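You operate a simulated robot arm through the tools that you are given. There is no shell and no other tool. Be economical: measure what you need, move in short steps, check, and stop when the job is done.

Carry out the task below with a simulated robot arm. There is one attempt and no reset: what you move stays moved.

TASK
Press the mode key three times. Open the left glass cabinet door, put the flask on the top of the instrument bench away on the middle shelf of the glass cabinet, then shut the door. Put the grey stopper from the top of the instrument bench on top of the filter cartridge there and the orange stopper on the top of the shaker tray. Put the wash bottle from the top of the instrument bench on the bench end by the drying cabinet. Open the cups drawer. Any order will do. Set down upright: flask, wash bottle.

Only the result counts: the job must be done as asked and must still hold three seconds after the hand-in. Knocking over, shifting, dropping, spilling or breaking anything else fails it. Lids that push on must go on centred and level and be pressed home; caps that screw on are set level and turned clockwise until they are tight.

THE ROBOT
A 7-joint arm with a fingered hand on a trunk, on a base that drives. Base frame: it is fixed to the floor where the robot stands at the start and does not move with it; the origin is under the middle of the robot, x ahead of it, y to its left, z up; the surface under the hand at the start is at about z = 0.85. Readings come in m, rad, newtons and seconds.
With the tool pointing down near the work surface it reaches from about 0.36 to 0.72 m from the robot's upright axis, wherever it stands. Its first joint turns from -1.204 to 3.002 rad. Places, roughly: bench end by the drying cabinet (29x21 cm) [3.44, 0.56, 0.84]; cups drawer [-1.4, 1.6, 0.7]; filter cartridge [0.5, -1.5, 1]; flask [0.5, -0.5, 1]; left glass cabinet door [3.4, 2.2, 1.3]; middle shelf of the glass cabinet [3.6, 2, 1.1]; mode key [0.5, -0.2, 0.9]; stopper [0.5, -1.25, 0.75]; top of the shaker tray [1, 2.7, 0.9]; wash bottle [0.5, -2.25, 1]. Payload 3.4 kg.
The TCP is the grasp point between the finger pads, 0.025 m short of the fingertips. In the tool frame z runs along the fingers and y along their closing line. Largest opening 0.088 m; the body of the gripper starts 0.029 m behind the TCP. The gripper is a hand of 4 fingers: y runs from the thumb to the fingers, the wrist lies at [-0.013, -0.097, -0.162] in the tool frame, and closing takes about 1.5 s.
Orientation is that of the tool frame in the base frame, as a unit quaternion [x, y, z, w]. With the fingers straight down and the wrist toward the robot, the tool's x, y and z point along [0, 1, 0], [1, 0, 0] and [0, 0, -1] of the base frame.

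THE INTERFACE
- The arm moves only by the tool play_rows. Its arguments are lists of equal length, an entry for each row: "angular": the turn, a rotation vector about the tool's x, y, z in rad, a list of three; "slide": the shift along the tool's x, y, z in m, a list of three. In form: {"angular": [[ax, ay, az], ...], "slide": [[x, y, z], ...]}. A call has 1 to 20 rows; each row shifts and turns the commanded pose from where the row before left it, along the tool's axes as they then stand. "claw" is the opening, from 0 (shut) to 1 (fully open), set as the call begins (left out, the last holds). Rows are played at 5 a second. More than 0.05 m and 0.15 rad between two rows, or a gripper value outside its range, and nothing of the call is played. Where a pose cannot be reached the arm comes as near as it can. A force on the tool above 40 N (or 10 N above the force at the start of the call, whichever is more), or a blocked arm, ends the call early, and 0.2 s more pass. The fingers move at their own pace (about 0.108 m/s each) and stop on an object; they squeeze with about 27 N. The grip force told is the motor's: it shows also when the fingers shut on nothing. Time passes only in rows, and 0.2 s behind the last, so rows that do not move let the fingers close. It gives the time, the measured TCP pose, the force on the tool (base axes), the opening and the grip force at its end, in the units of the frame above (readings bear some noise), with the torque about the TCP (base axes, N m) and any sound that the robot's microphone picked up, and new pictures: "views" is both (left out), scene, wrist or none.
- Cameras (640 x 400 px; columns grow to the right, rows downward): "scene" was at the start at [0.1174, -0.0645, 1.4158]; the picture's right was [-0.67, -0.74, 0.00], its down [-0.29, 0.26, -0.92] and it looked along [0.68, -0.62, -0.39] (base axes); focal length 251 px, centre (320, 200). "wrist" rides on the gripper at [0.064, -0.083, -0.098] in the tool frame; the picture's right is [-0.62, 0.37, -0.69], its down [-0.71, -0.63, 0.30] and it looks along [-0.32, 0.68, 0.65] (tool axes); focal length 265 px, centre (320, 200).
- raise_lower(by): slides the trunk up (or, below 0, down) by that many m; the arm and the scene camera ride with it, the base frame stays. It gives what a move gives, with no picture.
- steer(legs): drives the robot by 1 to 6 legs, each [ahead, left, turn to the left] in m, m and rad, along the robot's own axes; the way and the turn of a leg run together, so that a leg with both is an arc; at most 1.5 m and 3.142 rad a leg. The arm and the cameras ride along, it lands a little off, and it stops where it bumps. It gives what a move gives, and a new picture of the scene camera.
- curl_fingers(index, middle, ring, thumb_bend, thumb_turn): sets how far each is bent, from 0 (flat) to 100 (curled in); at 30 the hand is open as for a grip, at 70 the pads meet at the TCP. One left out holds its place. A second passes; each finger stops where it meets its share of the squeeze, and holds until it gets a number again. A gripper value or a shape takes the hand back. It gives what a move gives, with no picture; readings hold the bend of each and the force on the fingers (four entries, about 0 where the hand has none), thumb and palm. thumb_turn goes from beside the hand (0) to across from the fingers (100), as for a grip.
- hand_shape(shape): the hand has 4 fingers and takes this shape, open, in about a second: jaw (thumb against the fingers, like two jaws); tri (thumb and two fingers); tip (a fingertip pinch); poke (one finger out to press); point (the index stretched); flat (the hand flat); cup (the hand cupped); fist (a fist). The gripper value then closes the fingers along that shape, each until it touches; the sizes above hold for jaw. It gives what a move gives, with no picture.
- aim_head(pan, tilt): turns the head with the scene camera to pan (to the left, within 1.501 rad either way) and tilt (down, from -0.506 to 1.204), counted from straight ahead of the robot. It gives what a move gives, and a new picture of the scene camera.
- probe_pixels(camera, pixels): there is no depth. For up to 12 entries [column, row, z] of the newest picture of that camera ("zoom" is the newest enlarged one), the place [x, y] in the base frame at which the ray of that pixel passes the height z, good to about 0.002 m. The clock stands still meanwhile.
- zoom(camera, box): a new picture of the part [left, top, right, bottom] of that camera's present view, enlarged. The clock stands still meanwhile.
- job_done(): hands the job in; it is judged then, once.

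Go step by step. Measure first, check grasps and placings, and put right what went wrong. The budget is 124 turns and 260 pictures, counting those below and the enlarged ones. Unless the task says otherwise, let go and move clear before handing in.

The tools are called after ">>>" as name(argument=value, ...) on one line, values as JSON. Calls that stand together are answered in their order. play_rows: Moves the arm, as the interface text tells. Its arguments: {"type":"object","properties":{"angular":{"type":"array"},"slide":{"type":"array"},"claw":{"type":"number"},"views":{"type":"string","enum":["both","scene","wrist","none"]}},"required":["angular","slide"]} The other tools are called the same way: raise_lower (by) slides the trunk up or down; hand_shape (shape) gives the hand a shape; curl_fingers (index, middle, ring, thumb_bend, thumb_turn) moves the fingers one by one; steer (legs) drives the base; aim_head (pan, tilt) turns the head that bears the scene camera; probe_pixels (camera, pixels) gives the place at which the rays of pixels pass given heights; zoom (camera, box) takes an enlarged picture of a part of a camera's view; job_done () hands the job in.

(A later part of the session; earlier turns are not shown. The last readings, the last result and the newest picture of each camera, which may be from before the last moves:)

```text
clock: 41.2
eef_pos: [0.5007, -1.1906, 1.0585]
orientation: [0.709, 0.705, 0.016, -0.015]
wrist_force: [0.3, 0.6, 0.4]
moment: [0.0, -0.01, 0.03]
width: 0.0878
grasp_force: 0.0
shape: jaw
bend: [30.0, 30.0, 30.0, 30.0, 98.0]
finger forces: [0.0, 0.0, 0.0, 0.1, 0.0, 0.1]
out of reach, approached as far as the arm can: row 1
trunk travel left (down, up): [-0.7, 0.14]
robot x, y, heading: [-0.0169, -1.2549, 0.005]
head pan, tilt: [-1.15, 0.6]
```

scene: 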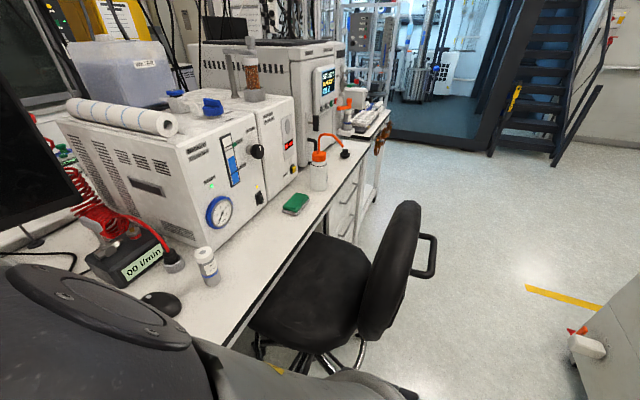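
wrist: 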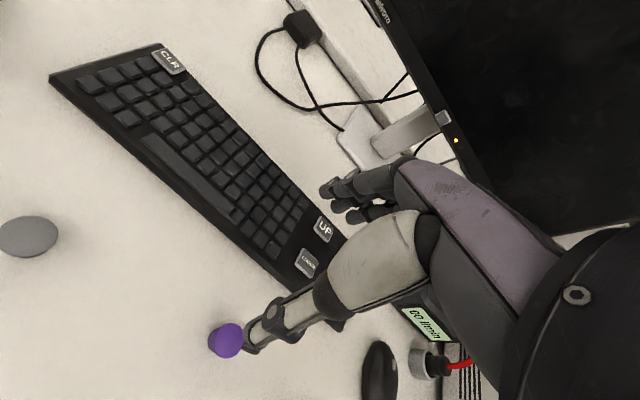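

Grey stopper at wrist (28,237), purple at (226,340). Probing at plausible top heights.

>>> probe_pixels(camera="wrist", pixels=[[28, 237, 0.85], [28, 237, 0.875], [226, 338, 0.875], [226, 338, 0.85], [10, 237, 0.875], [45, 237, 0.875], [28, 218, 0.875], [28, 255, 0.875]])

>>> zoom(camera="wrist", box=[0, 180, 160, 280])

```text
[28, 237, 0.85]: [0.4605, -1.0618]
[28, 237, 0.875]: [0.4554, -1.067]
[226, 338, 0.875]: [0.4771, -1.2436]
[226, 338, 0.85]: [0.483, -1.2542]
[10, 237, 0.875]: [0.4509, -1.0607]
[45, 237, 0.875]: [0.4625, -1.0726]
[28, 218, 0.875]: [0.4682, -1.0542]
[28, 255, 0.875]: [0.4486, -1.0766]
```

```text
4.00 times, centred on (80, 230) of wrist
```

zoom: 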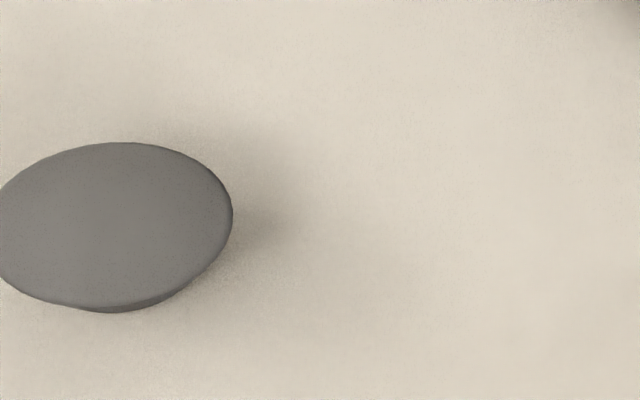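

Grey top ≈(0.457,-1.067) from near the image edge. I move over it at z≈1.0 for a better measurement.

>>> play_rows(angular=[[0, 0, 0], [0, 0, 0], [0, 0, 0], [0, 0, 0]], slide=[[0.03, -0.011, 0.015], [0.03, -0.011, 0.015], [0.03, -0.011, 0.015], [0.03, -0.011, 0.015]], views="wrist")

```text
clock: 42.4
eef_pos: [0.4652, -1.0733, 1.0307]
orientation: [0.716, 0.697, 0.04, -0.025]
wrist_force: [0.2, 0.5, 0.4]
moment: [0.03, -0.01, -0.02]
width: 0.0878
grasp_force: 0.1
shape: jaw
bend: [30.0, 30.0, 30.0, 30.0, 98.0]
finger forces: [0.0, 0.1, 0.0, 0.0, 0.1, 0.0]
trunk travel left (down, up): [-0.7, 0.14]
robot x, y, heading: [-0.018, -1.2544, 0.005]
head pan, tilt: [-1.15, 0.6]
stopped in row 4: the arm was blocked; the commanded pose is now the measured one
```

wrist: 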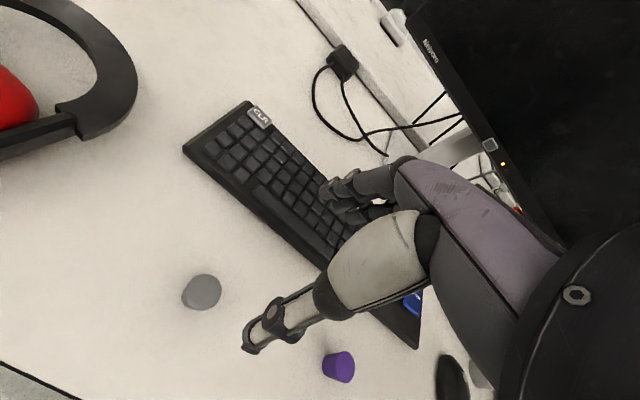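

The arm blocked on its own limits with a slight tilt (targets to the left at fixed yaw). I slide back to the right, level the tool, then turn the robot 0.4 rad left so the grey stopper is straight ahead.

>>> play_rows(angular=[[0, -0.02, 0], [0.01, -0.03, -0.01], [0.011, -0.042, -0.017], [0, 0, 0]], slide=[[-0.045, 0, 0], [-0.045, 0, 0], [-0.045, 0, 0], [-0.035, 0, 0]], views="none")

>>> steer(legs=[[0, 0, 0.4]])

>>> play_rows(angular=[[0, 0, 0]], slide=[[0, 0, 0]], views="wrist")

```text
clock: 43.4
eef_pos: [0.462, -1.2423, 1.0186]
orientation: [0.706, 0.708, -0.004, 0.001]
wrist_force: [-0.1, -0.1, -0.2]
moment: [0.03, 0.03, -0.01]
width: 0.0878
grasp_force: 0.1
shape: jaw
bend: [30.0, 30.0, 30.0, 30.0, 98.0]
finger forces: [0.0, 0.0, 0.0, 0.0, 0.1, 0.0]
trunk travel left (down, up): [-0.7, 0.14]
robot x, y, heading: [-0.0181, -1.253, -0.004]
head pan, tilt: [-1.15, 0.6]
```

```text
clock: 45.0
eef_pos: [0.4179, -1.0558, 1.0186]
orientation: [0.55, 0.835, -0.004, 0.003]
wrist_force: [-1.1, 0.6, -0.1]
moment: [-0.01, 0.01, -0.01]
width: 0.0882
grasp_force: 0.1
shape: jaw
bend: [30.0, 30.0, 30.0, 30.0, 98.0]
finger forces: [0.1, 0.0, 0.0, 0.0, 0.0, 0.0]
trunk travel left (down, up): [-0.7, 0.14]
robot x, y, heading: [-0.0202, -1.2501, 0.404]
head pan, tilt: [-1.15, 0.6]
```

scene: 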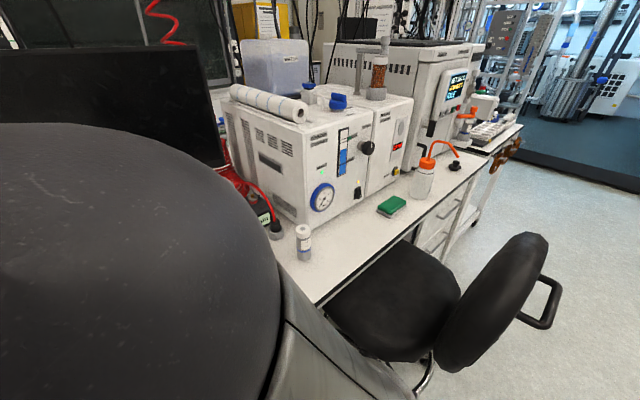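

```text
clock: 45.4
eef_pos: [0.4176, -1.0558, 1.0183]
orientation: [0.551, 0.835, -0.004, 0.003]
wrist_force: [1.3, -0.6, 0.0]
moment: [0.0, 0.01, -0.01]
width: 0.0878
grasp_force: 0.1
shape: jaw
bend: [30.0, 30.0, 30.0, 30.0, 98.0]
finger forces: [0.0, 0.1, 0.1, 0.0, 0.1, 0.0]
trunk travel left (down, up): [-0.7, 0.14]
robot x, y, heading: [-0.0194, -1.2528, 0.401]
head pan, tilt: [-1.15, 0.6]
```

wrist: 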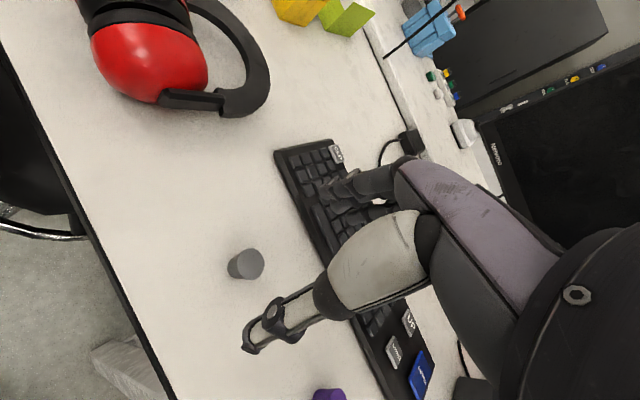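

Grey stopper is now at wrist (246,264). I zoom and probe it, plus the cartridge in the scene view.

>>> zoom(camera="wrist", box=[200, 230, 296, 290])

>>> zoom(camera="scene", box=[264, 200, 344, 280])

>>> probe_pixels(camera="wrist", pixels=[[250, 262, 0.85], [250, 262, 0.875], [250, 262, 0.9], [246, 265, 0.86], [238, 270, 0.85]])

>>> probe_pixels(camera="scene", pixels=[[302, 230, 0.9], [302, 230, 0.93], [302, 230, 0.96], [304, 258, 0.85]])

```text
6.67 times, centred on (248, 260) of wrist
```

zoom: 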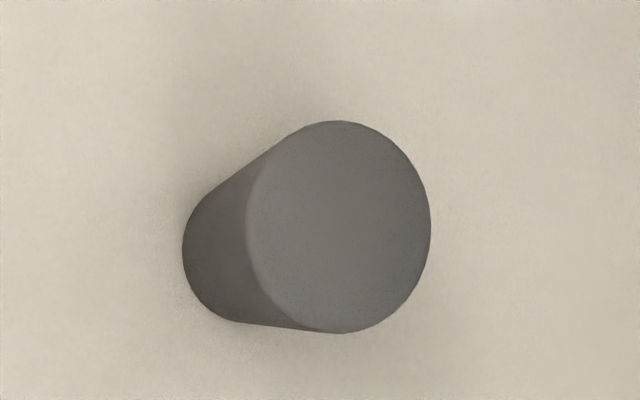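

```text
5.00 times, centred on (304, 240) of scene
```

zoom: 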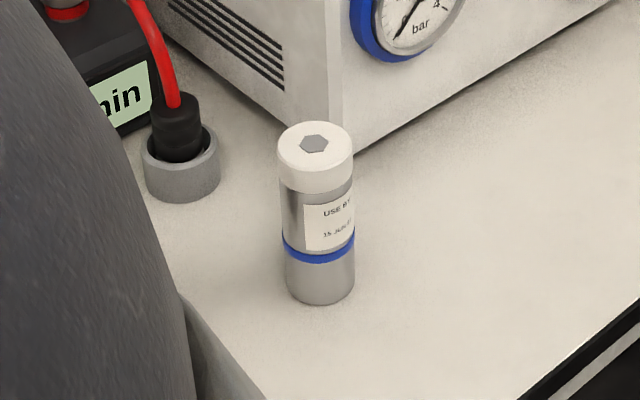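

```text
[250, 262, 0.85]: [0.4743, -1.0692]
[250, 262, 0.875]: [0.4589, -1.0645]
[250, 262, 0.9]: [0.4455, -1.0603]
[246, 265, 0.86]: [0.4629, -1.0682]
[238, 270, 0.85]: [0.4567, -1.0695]
```

```text
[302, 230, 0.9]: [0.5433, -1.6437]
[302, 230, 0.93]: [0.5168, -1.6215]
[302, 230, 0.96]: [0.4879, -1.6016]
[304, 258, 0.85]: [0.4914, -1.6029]
```

Grey stopper at (0.457,-1.067), z 0.85–0.875; cartridge axis ≈(0.490,-1.603), top ≈0.957. I narrow the opening and descend part way over the stopper.

>>> play_rows(angular=[[0, 0, 0], [0, 0, 0], [0, 0, 0], [0, 0, 0]], slide=[[-0.013, 0.016, 0], [-0.013, 0.016, 0.02], [0, 0, 0.04], [0, 0, 0.028]], claw=0.65, views="wrist")

>>> zoom(camera="wrist", box=[200, 150, 360, 370])

```text
clock: 46.4
eef_pos: [0.46, -1.0654, 0.9375]
orientation: [0.551, 0.835, 0.004, -0.001]
wrist_force: [-0.2, 0.7, 0.0]
moment: [-0.03, 0.02, 0.04]
width: 0.0574
grasp_force: 0.0
shape: jaw
bend: [28.0, 39.0, 35.0, 61.0, 100.0]
finger forces: [0.1, 0.0, 0.1, 0.1, 0.0, 0.0]
trunk travel left (down, up): [-0.7, 0.14]
robot x, y, heading: [-0.0181, -1.258, 0.405]
head pan, tilt: [-1.15, 0.6]
```

wrist: 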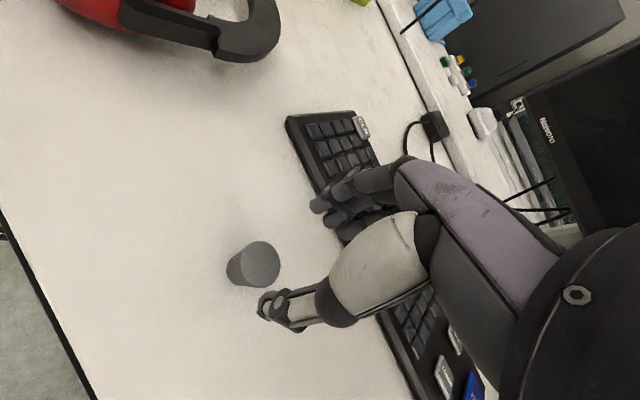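

```text
1.82 times, centred on (280, 260) of wrist
```

zoom: 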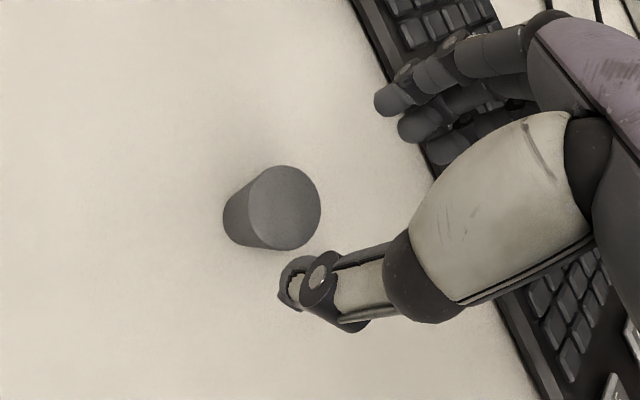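

The stopper's top sits where the TCP axis predicts (261,260). Descending to TCP z≈0.88 and closing.

>>> play_rows(angular=[[0, 0, 0], [0, 0, 0], [0, 0, 0]], slide=[[0, 0, 0.03], [0, 0, 0.02], [0, 0, 0.008]], views="wrist")

>>> play_rows(angular=[[0, 0, 0], [0, 0, 0], [0, 0, 0], [0, 0, 0], [0, 0, 0], [0, 0, 0], [0, 0, 0], [0, 0, 0]], slide=[[0, 0, 0], [0, 0, 0], [0, 0, 0], [0, 0, 0], [0, 0, 0], [0, 0, 0], [0, 0, 0], [0, 0, 0]], claw=0, views="wrist")

```text
clock: 47.2
eef_pos: [0.4649, -1.0649, 0.9086]
orientation: [0.557, 0.83, 0.024, -0.023]
wrist_force: [-0.5, 0.3, 0.4]
moment: [-0.01, -0.01, -0.01]
width: 0.0576
grasp_force: 0.0
shape: jaw
bend: [28.0, 39.0, 35.0, 61.0, 100.0]
finger forces: [0.1, 0.0, 0.1, 0.1, 0.0, 0.0]
out of reach, approached as far as the arm can: row 1, 2, 3
trunk travel left (down, up): [-0.7, 0.14]
robot x, y, heading: [-0.0199, -1.2544, 0.402]
head pan, tilt: [-1.15, 0.6]
```

wrist: 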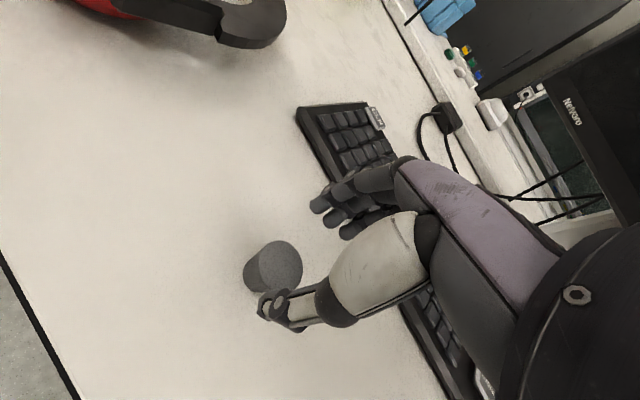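

```text
clock: 49.0
eef_pos: [0.4665, -1.0673, 0.9055]
orientation: [0.562, 0.827, 0.021, -0.024]
wrist_force: [4.7, 2.1, 15.8]
moment: [0.0, -0.14, 0.01]
width: 0.0
grasp_force: 27.4
shape: jaw
bend: [70.0, 70.0, 70.0, 40.0, 100.0]
finger forces: [0.0, 26.5, 0.0, 0.1, 0.0, 0.0]
trunk travel left (down, up): [-0.7, 0.14]
robot x, y, heading: [-0.0221, -1.252, 0.403]
head pan, tilt: [-1.15, 0.6]
```

wrist: 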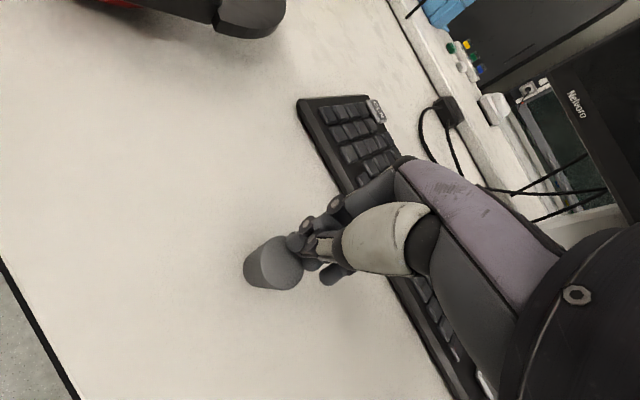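

The arm ran out of reach at z≈0.908 and closed just on top of the stopper (still standing at (272,265)). I open, rise, then lower the trunk so the arm works in a better range.

>>> play_rows(angular=[[0, 0, 0], [0, 0, 0], [0, 0, 0], [0, 0, 0], [0, 0, 0], [0, 0, 0], [0, 0, 0]], slide=[[0, 0, -0.002], [0, 0, -0.002], [0, 0, -0.02], [0, 0, -0.04], [0, 0, -0.04], [0, 0, -0.04], [0, 0, -0.03]], claw=0.65, views="none")

>>> raise_lower(by=-0.13)

>>> play_rows(angular=[[0, 0, 0]], slide=[[0, 0, 0]], views="wrist")

```text
clock: 50.6
eef_pos: [0.4553, -1.0634, 1.0678]
orientation: [0.55, 0.835, -0.004, 0.003]
wrist_force: [0.3, 0.5, 0.0]
moment: [-0.03, -0.02, -0.04]
width: 0.057
grasp_force: 0.2
shape: jaw
bend: [28.0, 39.0, 35.0, 62.0, 100.0]
finger forces: [0.0, 0.1, 0.1, 0.0, 0.1, 0.0]
out of reach, approached as far as the arm can: row 3
trunk travel left (down, up): [-0.7, 0.14]
robot x, y, heading: [-0.0169, -1.2517, 0.408]
head pan, tilt: [-1.15, 0.6]
```

```text
clock: 52.2
eef_pos: [0.4576, -1.0638, 0.9367]
orientation: [0.55, 0.835, -0.004, 0.003]
wrist_force: [-0.1, -0.3, 0.1]
moment: [-0.03, 0.01, 0.02]
width: 0.057
grasp_force: 0.0
shape: jaw
bend: [28.0, 39.0, 35.0, 62.0, 100.0]
finger forces: [0.0, 0.0, 0.0, 0.1, 0.1, 0.0]
trunk travel left (down, up): [-0.57, 0.27]
robot x, y, heading: [-0.0222, -1.2523, 0.407]
head pan, tilt: [-1.15, 0.6]
```

```text
clock: 52.6
eef_pos: [0.4589, -1.0639, 0.9362]
orientation: [0.551, 0.835, -0.004, 0.003]
wrist_force: [0.5, 0.2, -0.7]
moment: [0.02, 0.0, 0.02]
width: 0.0572
grasp_force: 0.1
shape: jaw
bend: [28.0, 39.0, 35.0, 62.0, 100.0]
finger forces: [0.0, 0.0, 0.1, 0.0, 0.0, 0.0]
trunk travel left (down, up): [-0.57, 0.27]
robot x, y, heading: [-0.0173, -1.2514, 0.403]
head pan, tilt: [-1.15, 0.6]
```

wrist: 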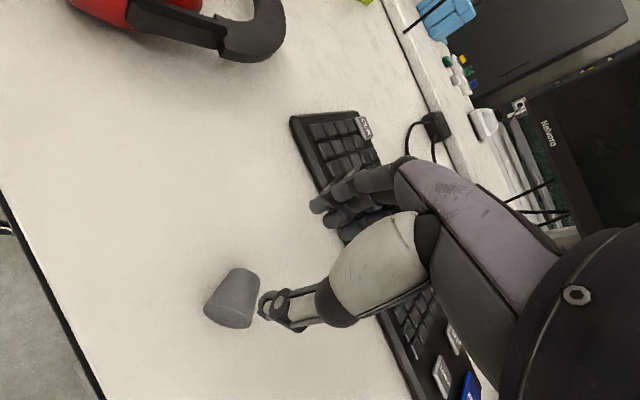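

The stopper has moved to (232,298) and may be tipped; zooming.

>>> zoom(camera="wrist", box=[184, 258, 280, 338])

>>> probe_pixels(camera="wrist", pixels=[[240, 296, 0.875], [215, 302, 0.85], [232, 298, 0.863], [240, 296, 0.865], [210, 305, 0.86], [250, 293, 0.86]])

```text
5.00 times, centred on (232, 298) of wrist
```

zoom: 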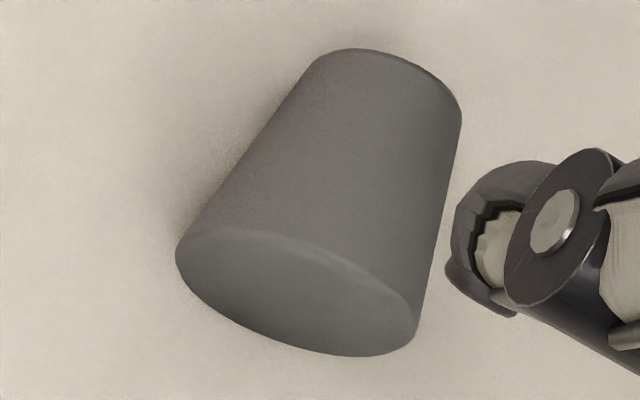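

```text
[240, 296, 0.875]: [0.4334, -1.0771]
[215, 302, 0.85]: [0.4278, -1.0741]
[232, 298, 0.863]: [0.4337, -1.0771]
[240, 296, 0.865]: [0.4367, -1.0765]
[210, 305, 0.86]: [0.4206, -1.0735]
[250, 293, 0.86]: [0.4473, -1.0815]
```

The stopper tipped onto its side. I'll measure its axis (big end at ≈(227,316), small end ≈(245,275)).

>>> probe_pixels(camera="wrist", pixels=[[227, 316, 0.863], [245, 275, 0.861], [203, 309, 0.863], [251, 326, 0.863], [231, 270, 0.861], [260, 281, 0.861]])

>>> hand_shape(shape="tip")

>>> zoom(camera="wrist", box=[180, 150, 440, 350])

```text
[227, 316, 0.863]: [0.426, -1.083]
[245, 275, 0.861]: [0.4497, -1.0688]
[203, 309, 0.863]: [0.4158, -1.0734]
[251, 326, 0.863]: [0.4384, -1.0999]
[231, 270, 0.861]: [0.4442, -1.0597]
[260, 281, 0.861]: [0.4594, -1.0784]
```

```text
clock: 53.5
eef_pos: [0.457, -1.0633, 0.9361]
orientation: [0.551, 0.835, -0.004, 0.003]
wrist_force: [0.5, 0.5, -0.7]
moment: [0.02, 0.01, 0.02]
width: 0.088
grasp_force: 0.1
shape: tip
bend: [30.0, 98.0, 99.0, 30.0, 98.0]
finger forces: [0.1, 0.1, 0.0, 0.0, 0.0, 0.1]
trunk travel left (down, up): [-0.57, 0.27]
robot x, y, heading: [-0.0201, -1.253, 0.406]
head pan, tilt: [-1.15, 0.6]
```

```text
2.00 times, centred on (310, 250) of wrist
```

zoom: 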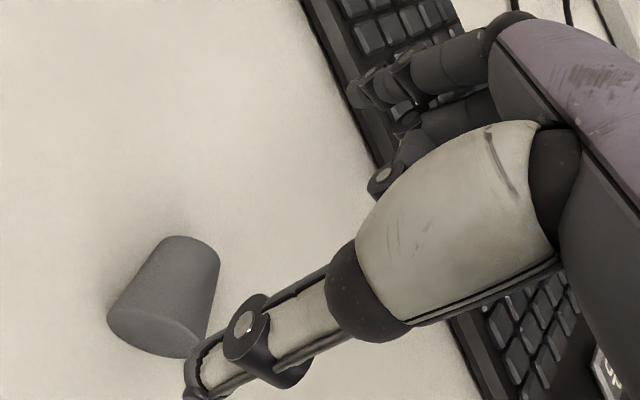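

The axis runs from big end (0.426,-1.083) to small end (0.450,-1.069). Plan: yaw the tool so its x lies along the stopper's axis, pinch it with index and thumb, then roll the hand to stand it small end down. First the yaw, staying at height.

>>> play_rows(angular=[[0, 0, 0], [0, 0, 0.143], [0, 0, 0.143], [0, 0, 0.143], [0, 0, 0.143], [0, 0, 0.143], [0, 0, 0.143], [0, 0, 0.143], [0, 0, 0.143], [0, 0, 0.143], [0, 0, 0.143]], slide=[[-0.005, -0.031, -0.01], [0, 0, 0], [0, 0, 0], [0, 0, 0], [0, 0, 0], [0, 0, 0], [0, 0, 0], [0, 0, 0], [0, 0, 0], [0, 0, 0], [0, 0, 0]], views="both")

```text
clock: 55.9
eef_pos: [0.4339, -1.0842, 0.9599]
orientation: [0.964, 0.264, 0.006, -0.017]
wrist_force: [0.1, 0.0, -0.4]
moment: [0.0, -0.03, -0.01]
width: 0.088
grasp_force: 0.2
shape: tip
bend: [30.0, 98.0, 99.0, 30.0, 98.0]
finger forces: [0.0, 0.0, 0.0, 0.0, 0.0, 0.1]
trunk travel left (down, up): [-0.57, 0.27]
robot x, y, heading: [-0.0156, -1.2542, 0.401]
head pan, tilt: [-1.15, 0.6]
```

scene: 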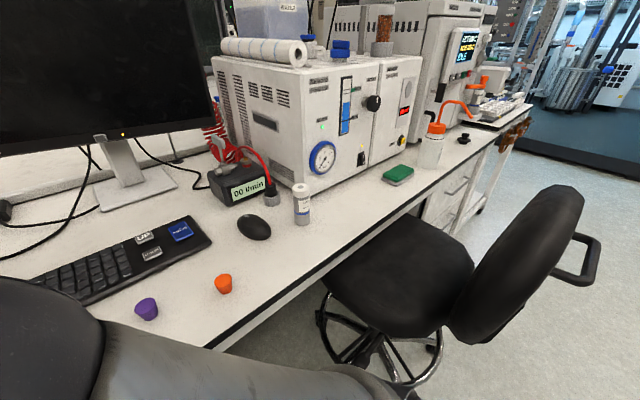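
wrist: 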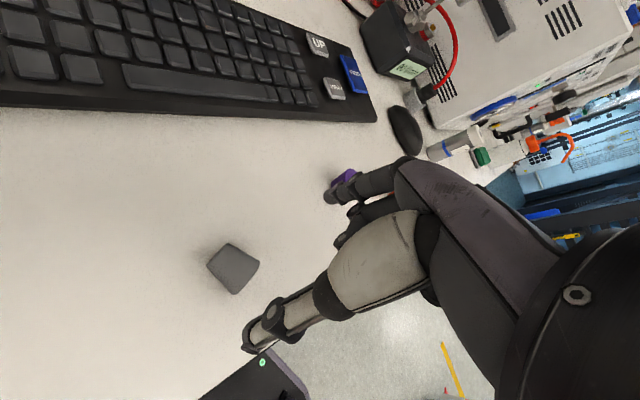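

Yaw succeeded. Stopper now at wrist (233,269) with small end up-left; I probe ends again for alignment, and re-probe the cartridge which is now visible in the scene.

>>> zoom(camera="wrist", box=[192, 229, 272, 309])

>>> zoom(camera="scene", box=[260, 160, 340, 240])

>>> probe_pixels(camera="wrist", pixels=[[230, 243, 0.861], [207, 267, 0.861], [260, 264, 0.863], [235, 294, 0.863]])

```text
5.00 times, centred on (232, 269) of wrist
```

zoom: 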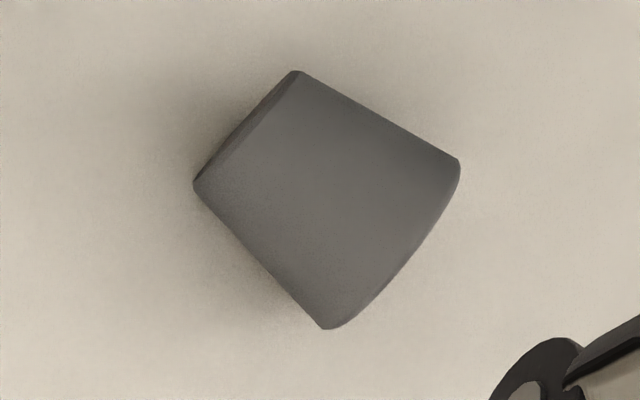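

```text
5.00 times, centred on (300, 200) of scene
```

zoom: 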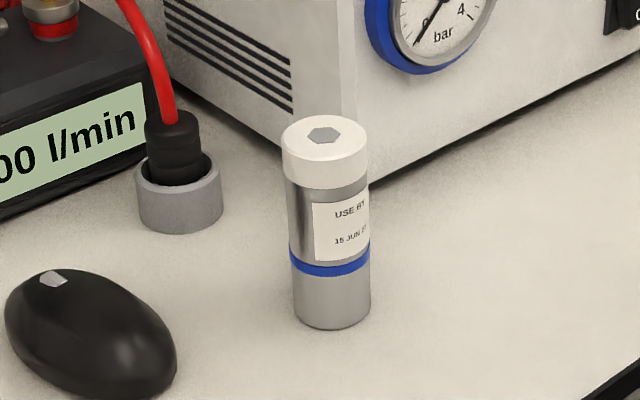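

```text
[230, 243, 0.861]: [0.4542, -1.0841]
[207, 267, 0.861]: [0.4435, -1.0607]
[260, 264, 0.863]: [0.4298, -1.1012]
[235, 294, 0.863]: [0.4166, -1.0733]
```

Stopper centre (0.436,-1.080), length ≈0.03, axis aligned with tool x. Descending to z≈0.88 with the hand open.

>>> play_rows(angular=[[0, 0, 0], [0, 0, 0], [0, 0, 0]], slide=[[-0.001, -0.002, 0.04], [0, 0, 0.03], [0, 0, 0.01]], views="wrist")

>>> probe_pixels(camera="scene", pixels=[[301, 187.6, 0.94], [301, 187.6, 0.96], [301, 187.6, 0.98], [302.2, 221.6, 0.85]])

```text
clock: 56.7
eef_pos: [0.4368, -1.0839, 0.8831]
orientation: [0.966, 0.257, 0.006, -0.025]
wrist_force: [-0.2, 0.4, -1.2]
moment: [-0.02, -0.04, 0.0]
width: 0.088
grasp_force: 0.1
shape: tip
bend: [30.0, 98.0, 99.0, 30.0, 98.0]
finger forces: [0.0, 0.0, 0.0, 0.0, 0.1, 0.0]
trunk travel left (down, up): [-0.57, 0.27]
robot x, y, heading: [-0.018, -1.2527, 0.404]
head pan, tilt: [-1.15, 0.6]
```

wrist: 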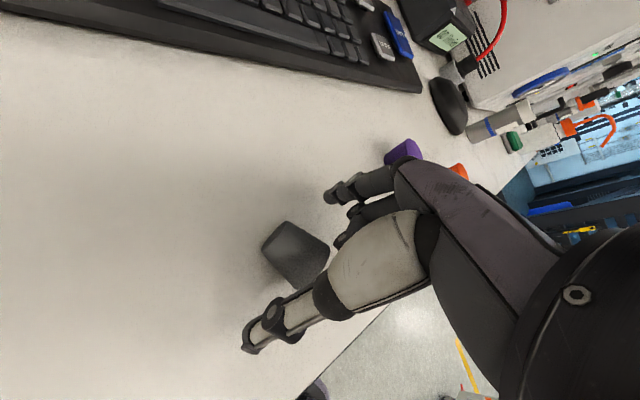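

```text
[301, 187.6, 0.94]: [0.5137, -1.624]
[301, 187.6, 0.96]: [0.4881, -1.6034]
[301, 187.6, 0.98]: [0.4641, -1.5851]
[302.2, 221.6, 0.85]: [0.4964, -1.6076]
```

The stopper lies between index and thumb. Lower 4 mm and close.

>>> play_rows(angular=[[0, 0, 0], [0, 0, 0], [0, 0, 0], [0, 0, 0], [0, 0, 0], [0, 0, 0], [0, 0, 0], [0, 0, 0], [0, 0, 0]], slide=[[0, 0, 0.004], [0, 0, 0], [0, 0, 0], [0, 0, 0], [0, 0, 0], [0, 0, 0], [0, 0, 0], [0, 0, 0], [0, 0, 0]], claw=0, views="wrist")

>>> zoom(camera="wrist", box=[220, 160, 380, 320])

```text
clock: 58.7
eef_pos: [0.4385, -1.0861, 0.8761]
orientation: [0.967, 0.252, 0.001, -0.024]
wrist_force: [3.3, 0.7, 13.8]
moment: [-0.09, -0.21, 0.01]
width: 0.0225
grasp_force: 27.1
shape: tip
bend: [74.0, 100.0, 100.0, 75.0, 100.0]
finger forces: [38.2, 0.0, 0.1, 0.0, 25.8, 0.0]
trunk travel left (down, up): [-0.57, 0.27]
robot x, y, heading: [-0.0158, -1.2535, 0.403]
head pan, tilt: [-1.15, 0.6]
```

wrist: 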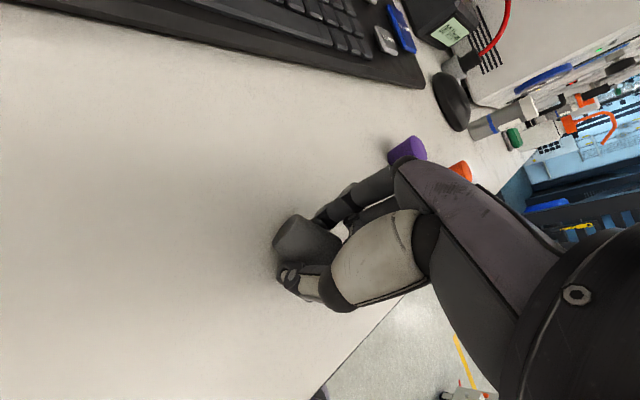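

```text
2.50 times, centred on (300, 240) of wrist
```

zoom: 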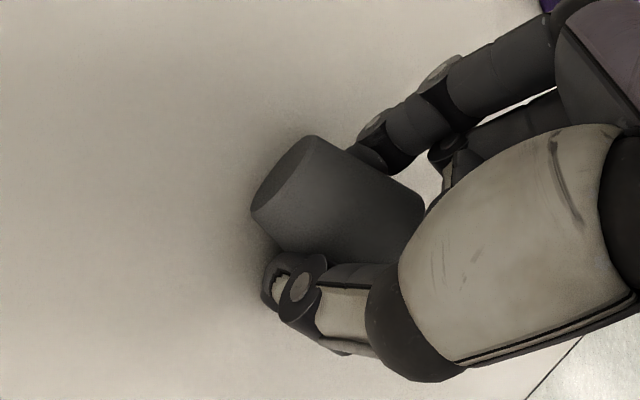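

Stopper is gripped (width 0.0225, both finger forces up). I lift, undo the yaw, and roll the hand so the small end points down.

>>> play_rows(angular=[[0, 0, 0], [0, 0, 0], [0, 0, -0.14], [0, 0, -0.14], [0, 0, -0.14], [0, 0, -0.14], [0, 0, -0.14], [0, 0, -0.14], [0, 0, -0.14], [0, 0, -0.14], [0, 0, -0.14], [0, 0, -0.14]], slide=[[0, 0, -0.02], [0, 0, -0.03], [0, 0, -0.02], [0, 0, -0.02], [0, 0, -0.02], [0, 0, -0.02], [0, 0, -0.02], [0, 0, -0.02], [0, 0, 0], [0, 0, 0], [0, 0, 0], [0, 0, 0]], views="wrist")

>>> play_rows(angular=[[0, -0.14, 0], [0, -0.14, 0], [0, -0.14, 0], [0, -0.14, 0], [0, -0.14, 0], [0, -0.14, 0], [0, -0.14, 0], [0, -0.14, 0]], slide=[[0, 0, 0], [0, 0, 0], [0, 0, 0], [0, 0, 0], [0, 0, 0], [0, 0, 0], [0, 0, 0], [0, 0, 0]], views="both")

```text
clock: 61.3
eef_pos: [0.4297, -1.0787, 1.033]
orientation: [0.563, 0.827, -0.004, 0.003]
wrist_force: [-0.2, 0.4, -0.5]
moment: [-0.03, -0.04, 0.0]
width: 0.0219
grasp_force: 27.1
shape: tip
bend: [73.0, 100.0, 100.0, 75.0, 100.0]
finger forces: [23.2, 0.0, 0.0, 0.1, 21.8, 0.1]
trunk travel left (down, up): [-0.57, 0.27]
robot x, y, heading: [-0.0187, -1.255, 0.406]
head pan, tilt: [-1.15, 0.6]
```

wrist: 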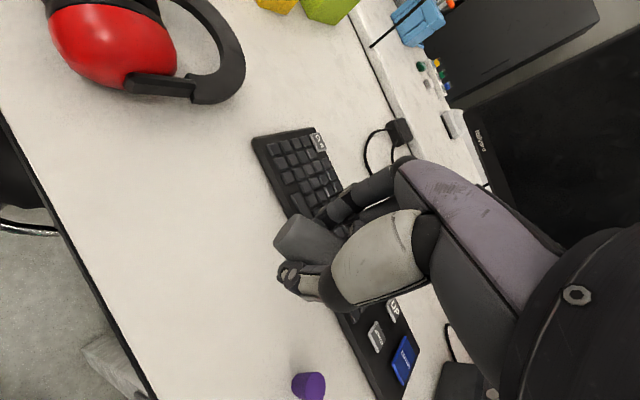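

```text
clock: 63.1
eef_pos: [0.4281, -1.0793, 1.0407]
orientation: [0.482, 0.703, -0.292, 0.434]
wrist_force: [-0.4, -0.3, -0.7]
moment: [0.01, -0.01, 0.01]
width: 0.0224
grasp_force: 26.9
shape: tip
bend: [73.0, 100.0, 100.0, 75.0, 100.0]
finger forces: [23.0, 0.0, 0.0, 0.1, 21.4, 0.0]
trunk travel left (down, up): [-0.57, 0.27]
robot x, y, heading: [-0.0195, -1.2524, 0.401]
head pan, tilt: [-1.15, 0.6]
```

scene: 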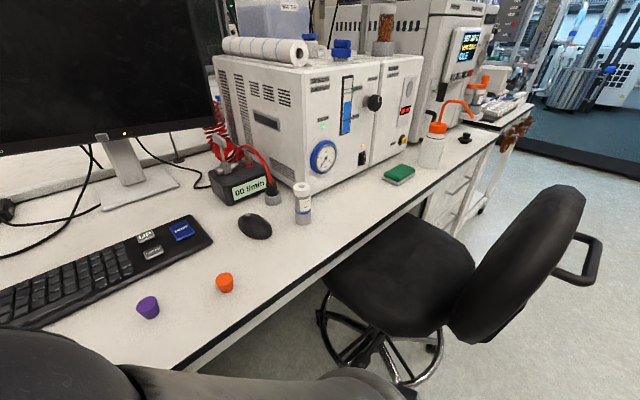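
wrist: 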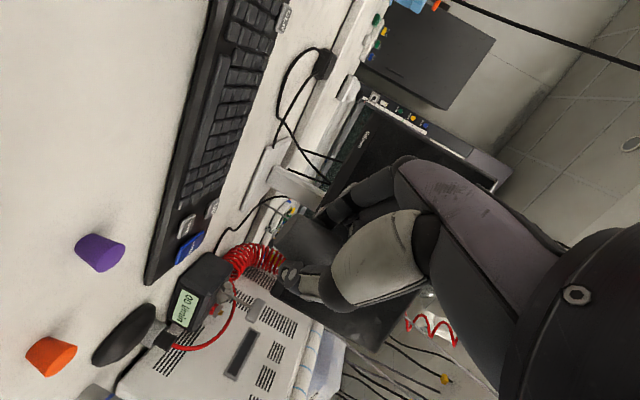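

The roll works; I finish the remaining 0.45 rad and look at the stopper's attitude in the hand.

>>> play_rows(angular=[[0, -0.14, 0], [0, -0.14, 0], [0, -0.14, 0], [0, -0.03, 0]], slide=[[0, 0, 0], [0, 0, 0], [0, 0, 0], [0, 0, 0]], views="none")

>>> zoom(camera="wrist", box=[220, 160, 380, 320])

```text
clock: 64.1
eef_pos: [0.4336, -1.0874, 1.0469]
orientation: [0.415, 0.591, -0.389, 0.572]
wrist_force: [1.6, -0.4, -0.6]
moment: [0.01, -0.03, -0.01]
width: 0.0221
grasp_force: 27.1
shape: tip
bend: [73.0, 100.0, 100.0, 75.0, 100.0]
finger forces: [22.9, 0.1, 0.1, 0.0, 21.3, 0.1]
trunk travel left (down, up): [-0.57, 0.27]
robot x, y, heading: [-0.0205, -1.25, 0.406]
head pan, tilt: [-1.15, 0.6]
```

```text
2.50 times, centred on (300, 240) of wrist
```

zoom: 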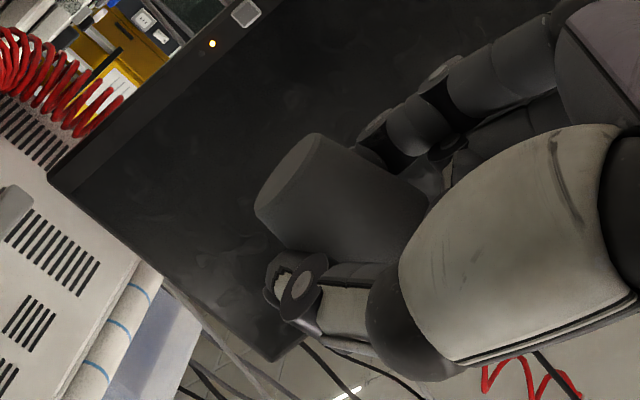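

The stopper seems rotated within the pinch by 20–30°. I look with the head camera for a second view.

>>> aim_head(pan=0.05, tilt=0.5)

>>> zoom(camera="scene", box=[200, 140, 440, 300])

```text
clock: 65.5
eef_pos: [0.437, -1.0897, 1.0432]
orientation: [0.414, 0.592, -0.395, 0.568]
wrist_force: [-0.5, 0.4, -0.8]
moment: [-0.03, 0.0, -0.02]
width: 0.0219
grasp_force: 26.9
shape: tip
bend: [73.0, 100.0, 100.0, 75.0, 100.0]
finger forces: [23.0, 0.0, 0.0, 0.0, 21.2, 0.1]
trunk travel left (down, up): [-0.57, 0.27]
robot x, y, heading: [-0.0199, -1.2544, 0.401]
head pan, tilt: [0.051, 0.499]
```

scene: 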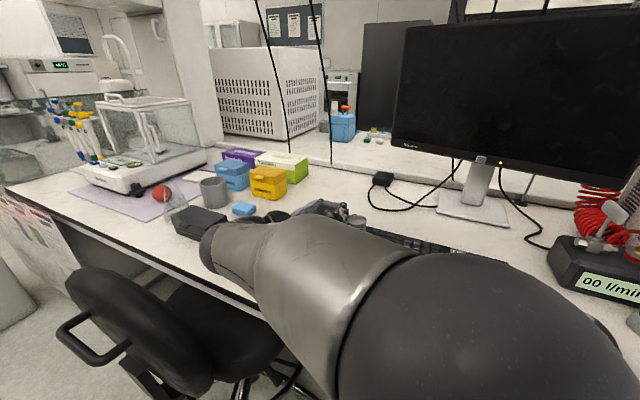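

```text
2.50 times, centred on (320, 220) of scene
```

zoom: 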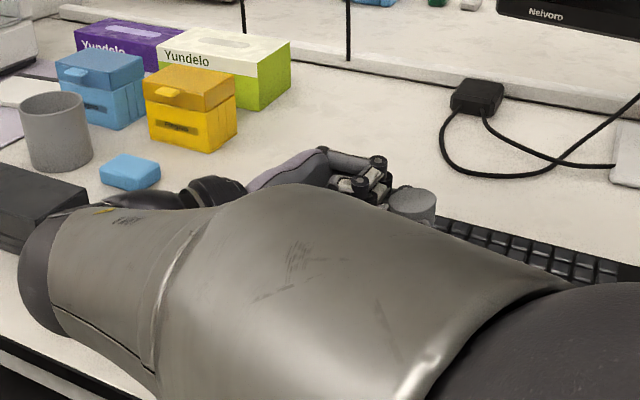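

The stopper is visible at scene (357,221). Zooming closer to judge its level.

>>> zoom(camera="scene", box=[332, 205, 382, 236])

```text
12.80 times, centred on (357, 220) of scene
```

zoom: 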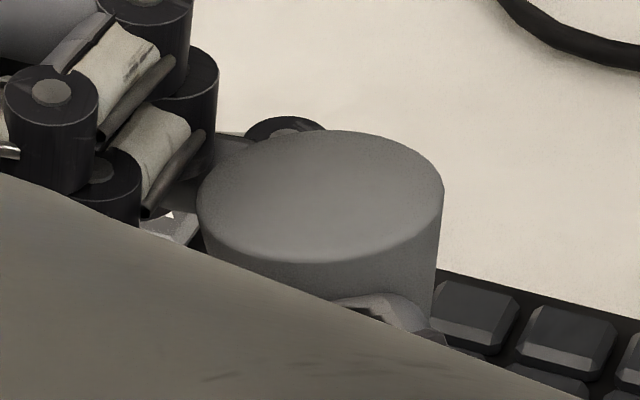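

The stopper appears level, small end down. I probe its top (scene) and bottom face (wrist) to locate it relative to the TCP.

>>> probe_pixels(camera="scene", pixels=[[357, 219.6, 1.04], [357, 219.6, 1.05], [357, 219.6, 1.06], [347.4, 219.8, 1.05], [366.7, 219.3, 1.05]])

>>> play_rows(angular=[[0, 0, 0]], slide=[[0, 0, 0]], views="wrist")

>>> probe_pixels(camera="wrist", pixels=[[287, 229, 1.01], [287, 229, 1.02], [287, 229, 1.03], [287, 229, 1.04]])

```text
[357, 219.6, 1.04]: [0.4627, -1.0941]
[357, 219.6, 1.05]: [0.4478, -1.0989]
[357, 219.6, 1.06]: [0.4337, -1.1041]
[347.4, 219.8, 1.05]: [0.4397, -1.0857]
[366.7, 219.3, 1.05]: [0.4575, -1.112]
```

```text
clock: 65.9
eef_pos: [0.4371, -1.0898, 1.0425]
orientation: [0.413, 0.592, -0.395, 0.568]
wrist_force: [0.4, 0.2, 0.0]
moment: [0.02, 0.01, -0.01]
width: 0.0222
grasp_force: 27.1
shape: tip
bend: [73.0, 100.0, 100.0, 75.0, 100.0]
finger forces: [23.0, 0.0, 0.0, 0.0, 21.3, 0.0]
trunk travel left (down, up): [-0.57, 0.27]
robot x, y, heading: [-0.0205, -1.2541, 0.406]
head pan, tilt: [0.051, 0.499]
```

wrist: 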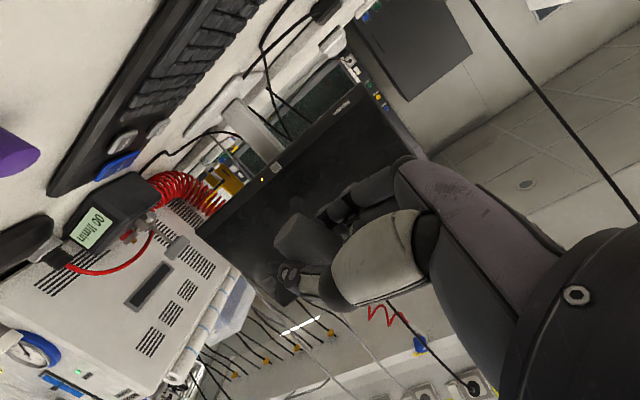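

```text
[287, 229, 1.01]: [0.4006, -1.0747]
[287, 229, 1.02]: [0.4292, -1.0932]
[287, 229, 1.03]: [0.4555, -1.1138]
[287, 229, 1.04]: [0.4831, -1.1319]
```

The held stopper's axis is about (0.441,-1.100), bottom ≈19 mm below the TCP. I raise 6 cm, and turn the robot back right by 0.5 rad to bring it toward the cartridge.

>>> play_rows(angular=[[0, 0, 0], [0, 0, 0]], slide=[[-0.03, 0, 0], [-0.03, 0, 0]], views="none")

>>> steer(legs=[[0, 0, -0.5]])

>>> aim_head(pan=-0.4, tilt=0.5)

```text
clock: 66.5
eef_pos: [0.4361, -1.0882, 1.0973]
orientation: [0.408, 0.59, -0.399, 0.571]
wrist_force: [-1.3, 0.4, -0.7]
moment: [-0.01, -0.04, -0.02]
width: 0.0223
grasp_force: 26.6
shape: tip
bend: [73.0, 100.0, 100.0, 75.0, 100.0]
finger forces: [23.0, 0.0, 0.0, 0.1, 21.3, 0.0]
trunk travel left (down, up): [-0.57, 0.27]
robot x, y, heading: [-0.0185, -1.2542, 0.4]
head pan, tilt: [0.051, 0.499]
```

```text
clock: 68.3
eef_pos: [0.4594, -1.3196, 1.0981]
orientation: [0.538, 0.475, -0.523, 0.46]
wrist_force: [0.5, -0.4, -0.9]
moment: [0.01, -0.02, 0.01]
width: 0.0221
grasp_force: 26.4
shape: tip
bend: [73.0, 100.0, 100.0, 75.0, 100.0]
finger forces: [23.0, 0.1, 0.0, 0.1, 21.2, 0.0]
trunk travel left (down, up): [-0.57, 0.27]
robot x, y, heading: [-0.0177, -1.2521, -0.083]
head pan, tilt: [0.051, 0.499]
```

scene: 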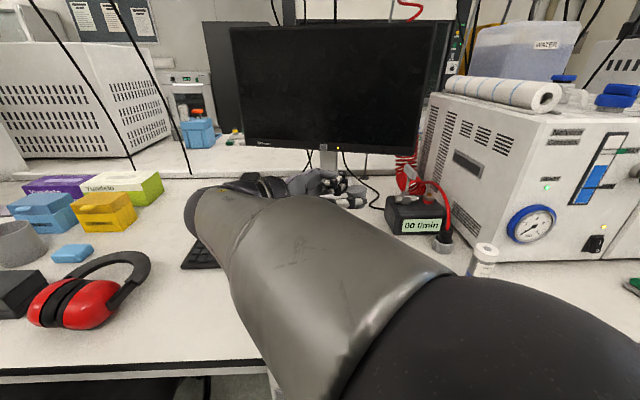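

```text
clock: 69.2
eef_pos: [0.4585, -1.3219, 1.0999]
orientation: [0.541, 0.474, -0.522, 0.457]
wrist_force: [-0.2, -0.3, 0.0]
moment: [-0.02, -0.01, 0.0]
width: 0.0222
grasp_force: 26.7
shape: tip
bend: [73.0, 100.0, 100.0, 75.0, 100.0]
finger forces: [23.0, 0.0, 0.1, 0.0, 21.1, 0.0]
trunk travel left (down, up): [-0.57, 0.27]
robot x, y, heading: [-0.0173, -1.252, -0.09]
head pan, tilt: [-0.4, 0.499]
```

scene: 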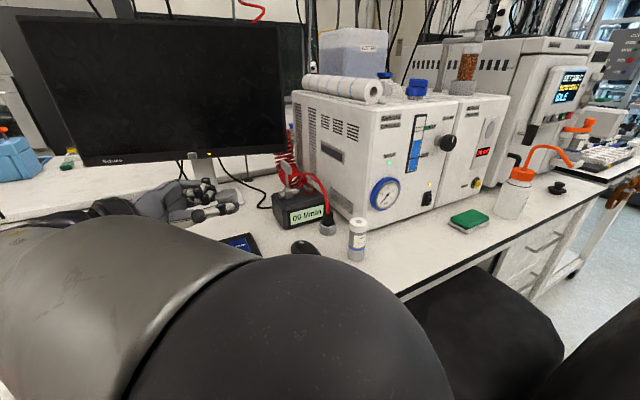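

The hand is at scene (215,200) and the cartridge at (357,240). I probe the cartridge again and the dryer's lower front edge and flow-meter corner for clearance.

>>> zoom(camera="scene", box=[270, 170, 430, 270])

>>> probe_pixels(camera="scene", pixels=[[350, 220, 0.85], [330, 192, 0.85], [400, 215, 0.85], [328, 230, 0.87], [325, 208, 0.9], [357, 222, 0.956], [357, 257, 0.85], [385, 193, 1.0], [304, 220, 0.9], [327, 205, 0.95]])

```text
4.00 times, centred on (350, 220) of scene
```

zoom: 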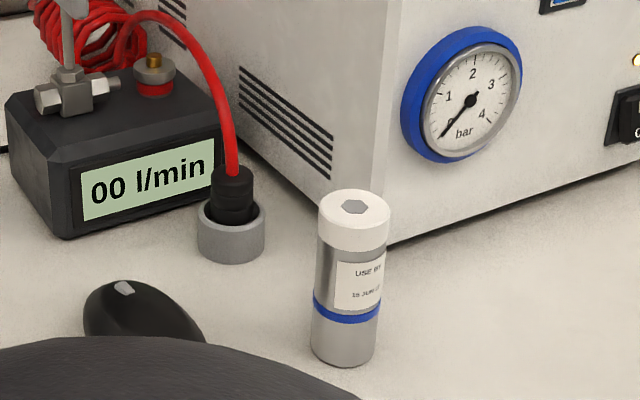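

```text
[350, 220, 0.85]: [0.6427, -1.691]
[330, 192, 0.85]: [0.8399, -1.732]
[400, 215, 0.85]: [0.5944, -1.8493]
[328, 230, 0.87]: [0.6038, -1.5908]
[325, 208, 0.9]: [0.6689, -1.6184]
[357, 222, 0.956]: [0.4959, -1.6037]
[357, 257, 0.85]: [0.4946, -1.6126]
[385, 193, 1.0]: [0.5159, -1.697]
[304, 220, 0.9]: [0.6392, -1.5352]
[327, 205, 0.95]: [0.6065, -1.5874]
```

Cartridge refined to (0.495,-1.607); the plug and dryer leave ~10 cm clearance. I move the stopper above it, keeping height.

>>> play_rows(angular=[[0, 0, 0], [0, 0, 0], [0, 0, 0], [0, 0, 0], [0, 0, 0], [0, 0, 0], [0, 0, 0]], slide=[[-0.001, 0.0103, 0.038], [-0.001, 0.0103, 0.038], [-0.001, 0.0103, 0.038], [-0.001, 0.0103, 0.038], [-0.001, 0.0103, 0.038], [-0.001, 0.0103, 0.038], [-0.001, 0.0103, 0.038]], views="both")

>>> zoom(camera="scene", box=[300, 150, 420, 270])

```text
clock: 70.8
eef_pos: [0.4958, -1.5962, 1.098]
orientation: [0.545, 0.478, -0.516, 0.457]
wrist_force: [0.4, -0.4, -0.1]
moment: [0.03, 0.0, -0.01]
width: 0.022
grasp_force: 27.4
shape: tip
bend: [73.0, 100.0, 100.0, 76.0, 100.0]
finger forces: [20.3, 0.1, 0.0, 0.1, 20.5, 0.0]
trunk travel left (down, up): [-0.57, 0.27]
robot x, y, heading: [-0.0186, -1.2549, -0.086]
head pan, tilt: [-0.4, 0.499]
```

scene: 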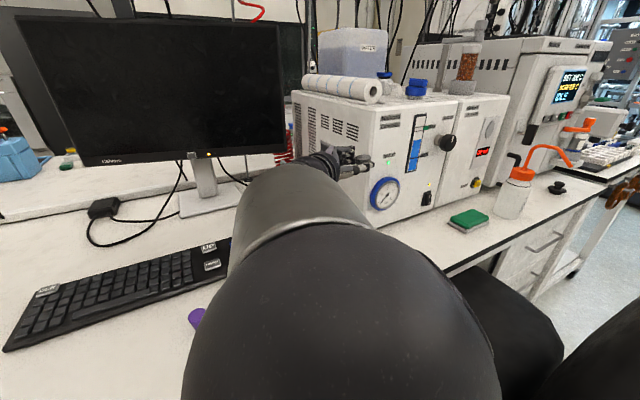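
wrist: 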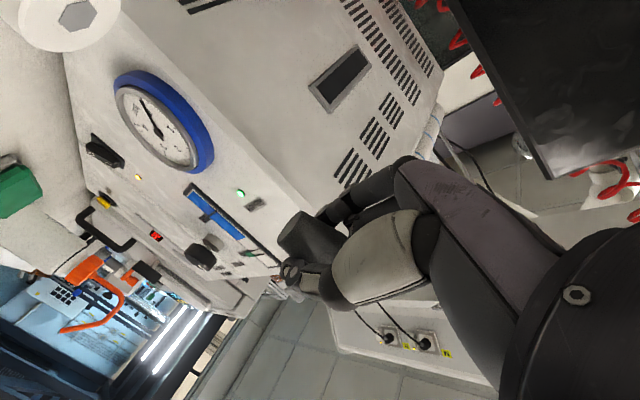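

```text
3.33 times, centred on (360, 210) of scene
```

zoom: 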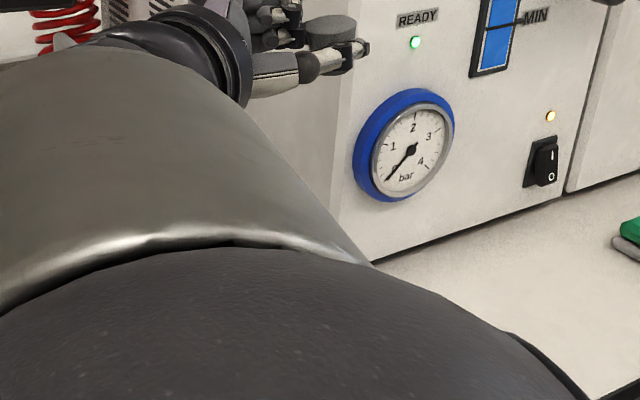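

The wrist view shows the cartridge top's hexagon at (75,12). I probe that and the stopper top in the scene zoom for relative alignment.

>>> probe_pixels(camera="wrist", pixels=[[76, 12, 0.956], [76, 12, 0.95], [287, 229, 1.075], [287, 229, 1.08]])

>>> zoom(camera="scene", box=[340, 140, 380, 180])

>>> zoom(camera="wrist", box=[0, 0, 120, 75])

```text
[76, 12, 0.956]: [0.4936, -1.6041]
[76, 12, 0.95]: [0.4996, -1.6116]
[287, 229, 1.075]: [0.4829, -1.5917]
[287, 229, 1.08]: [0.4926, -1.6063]
```

```text
10.00 times, centred on (360, 160) of scene
```

zoom: 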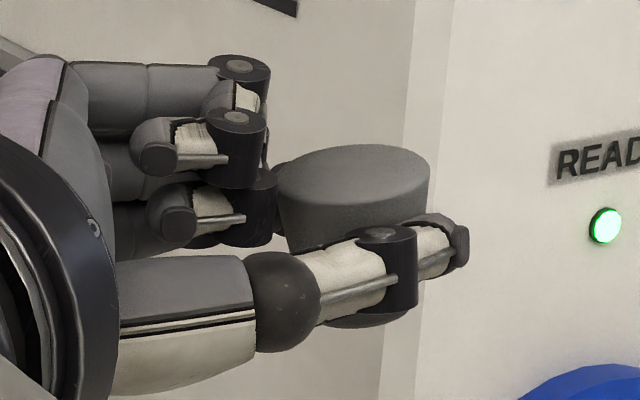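

```text
5.33 times, centred on (60, 38) of wrist
```

zoom: 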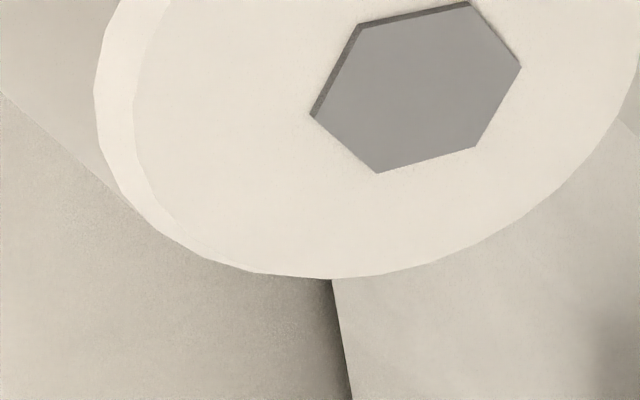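

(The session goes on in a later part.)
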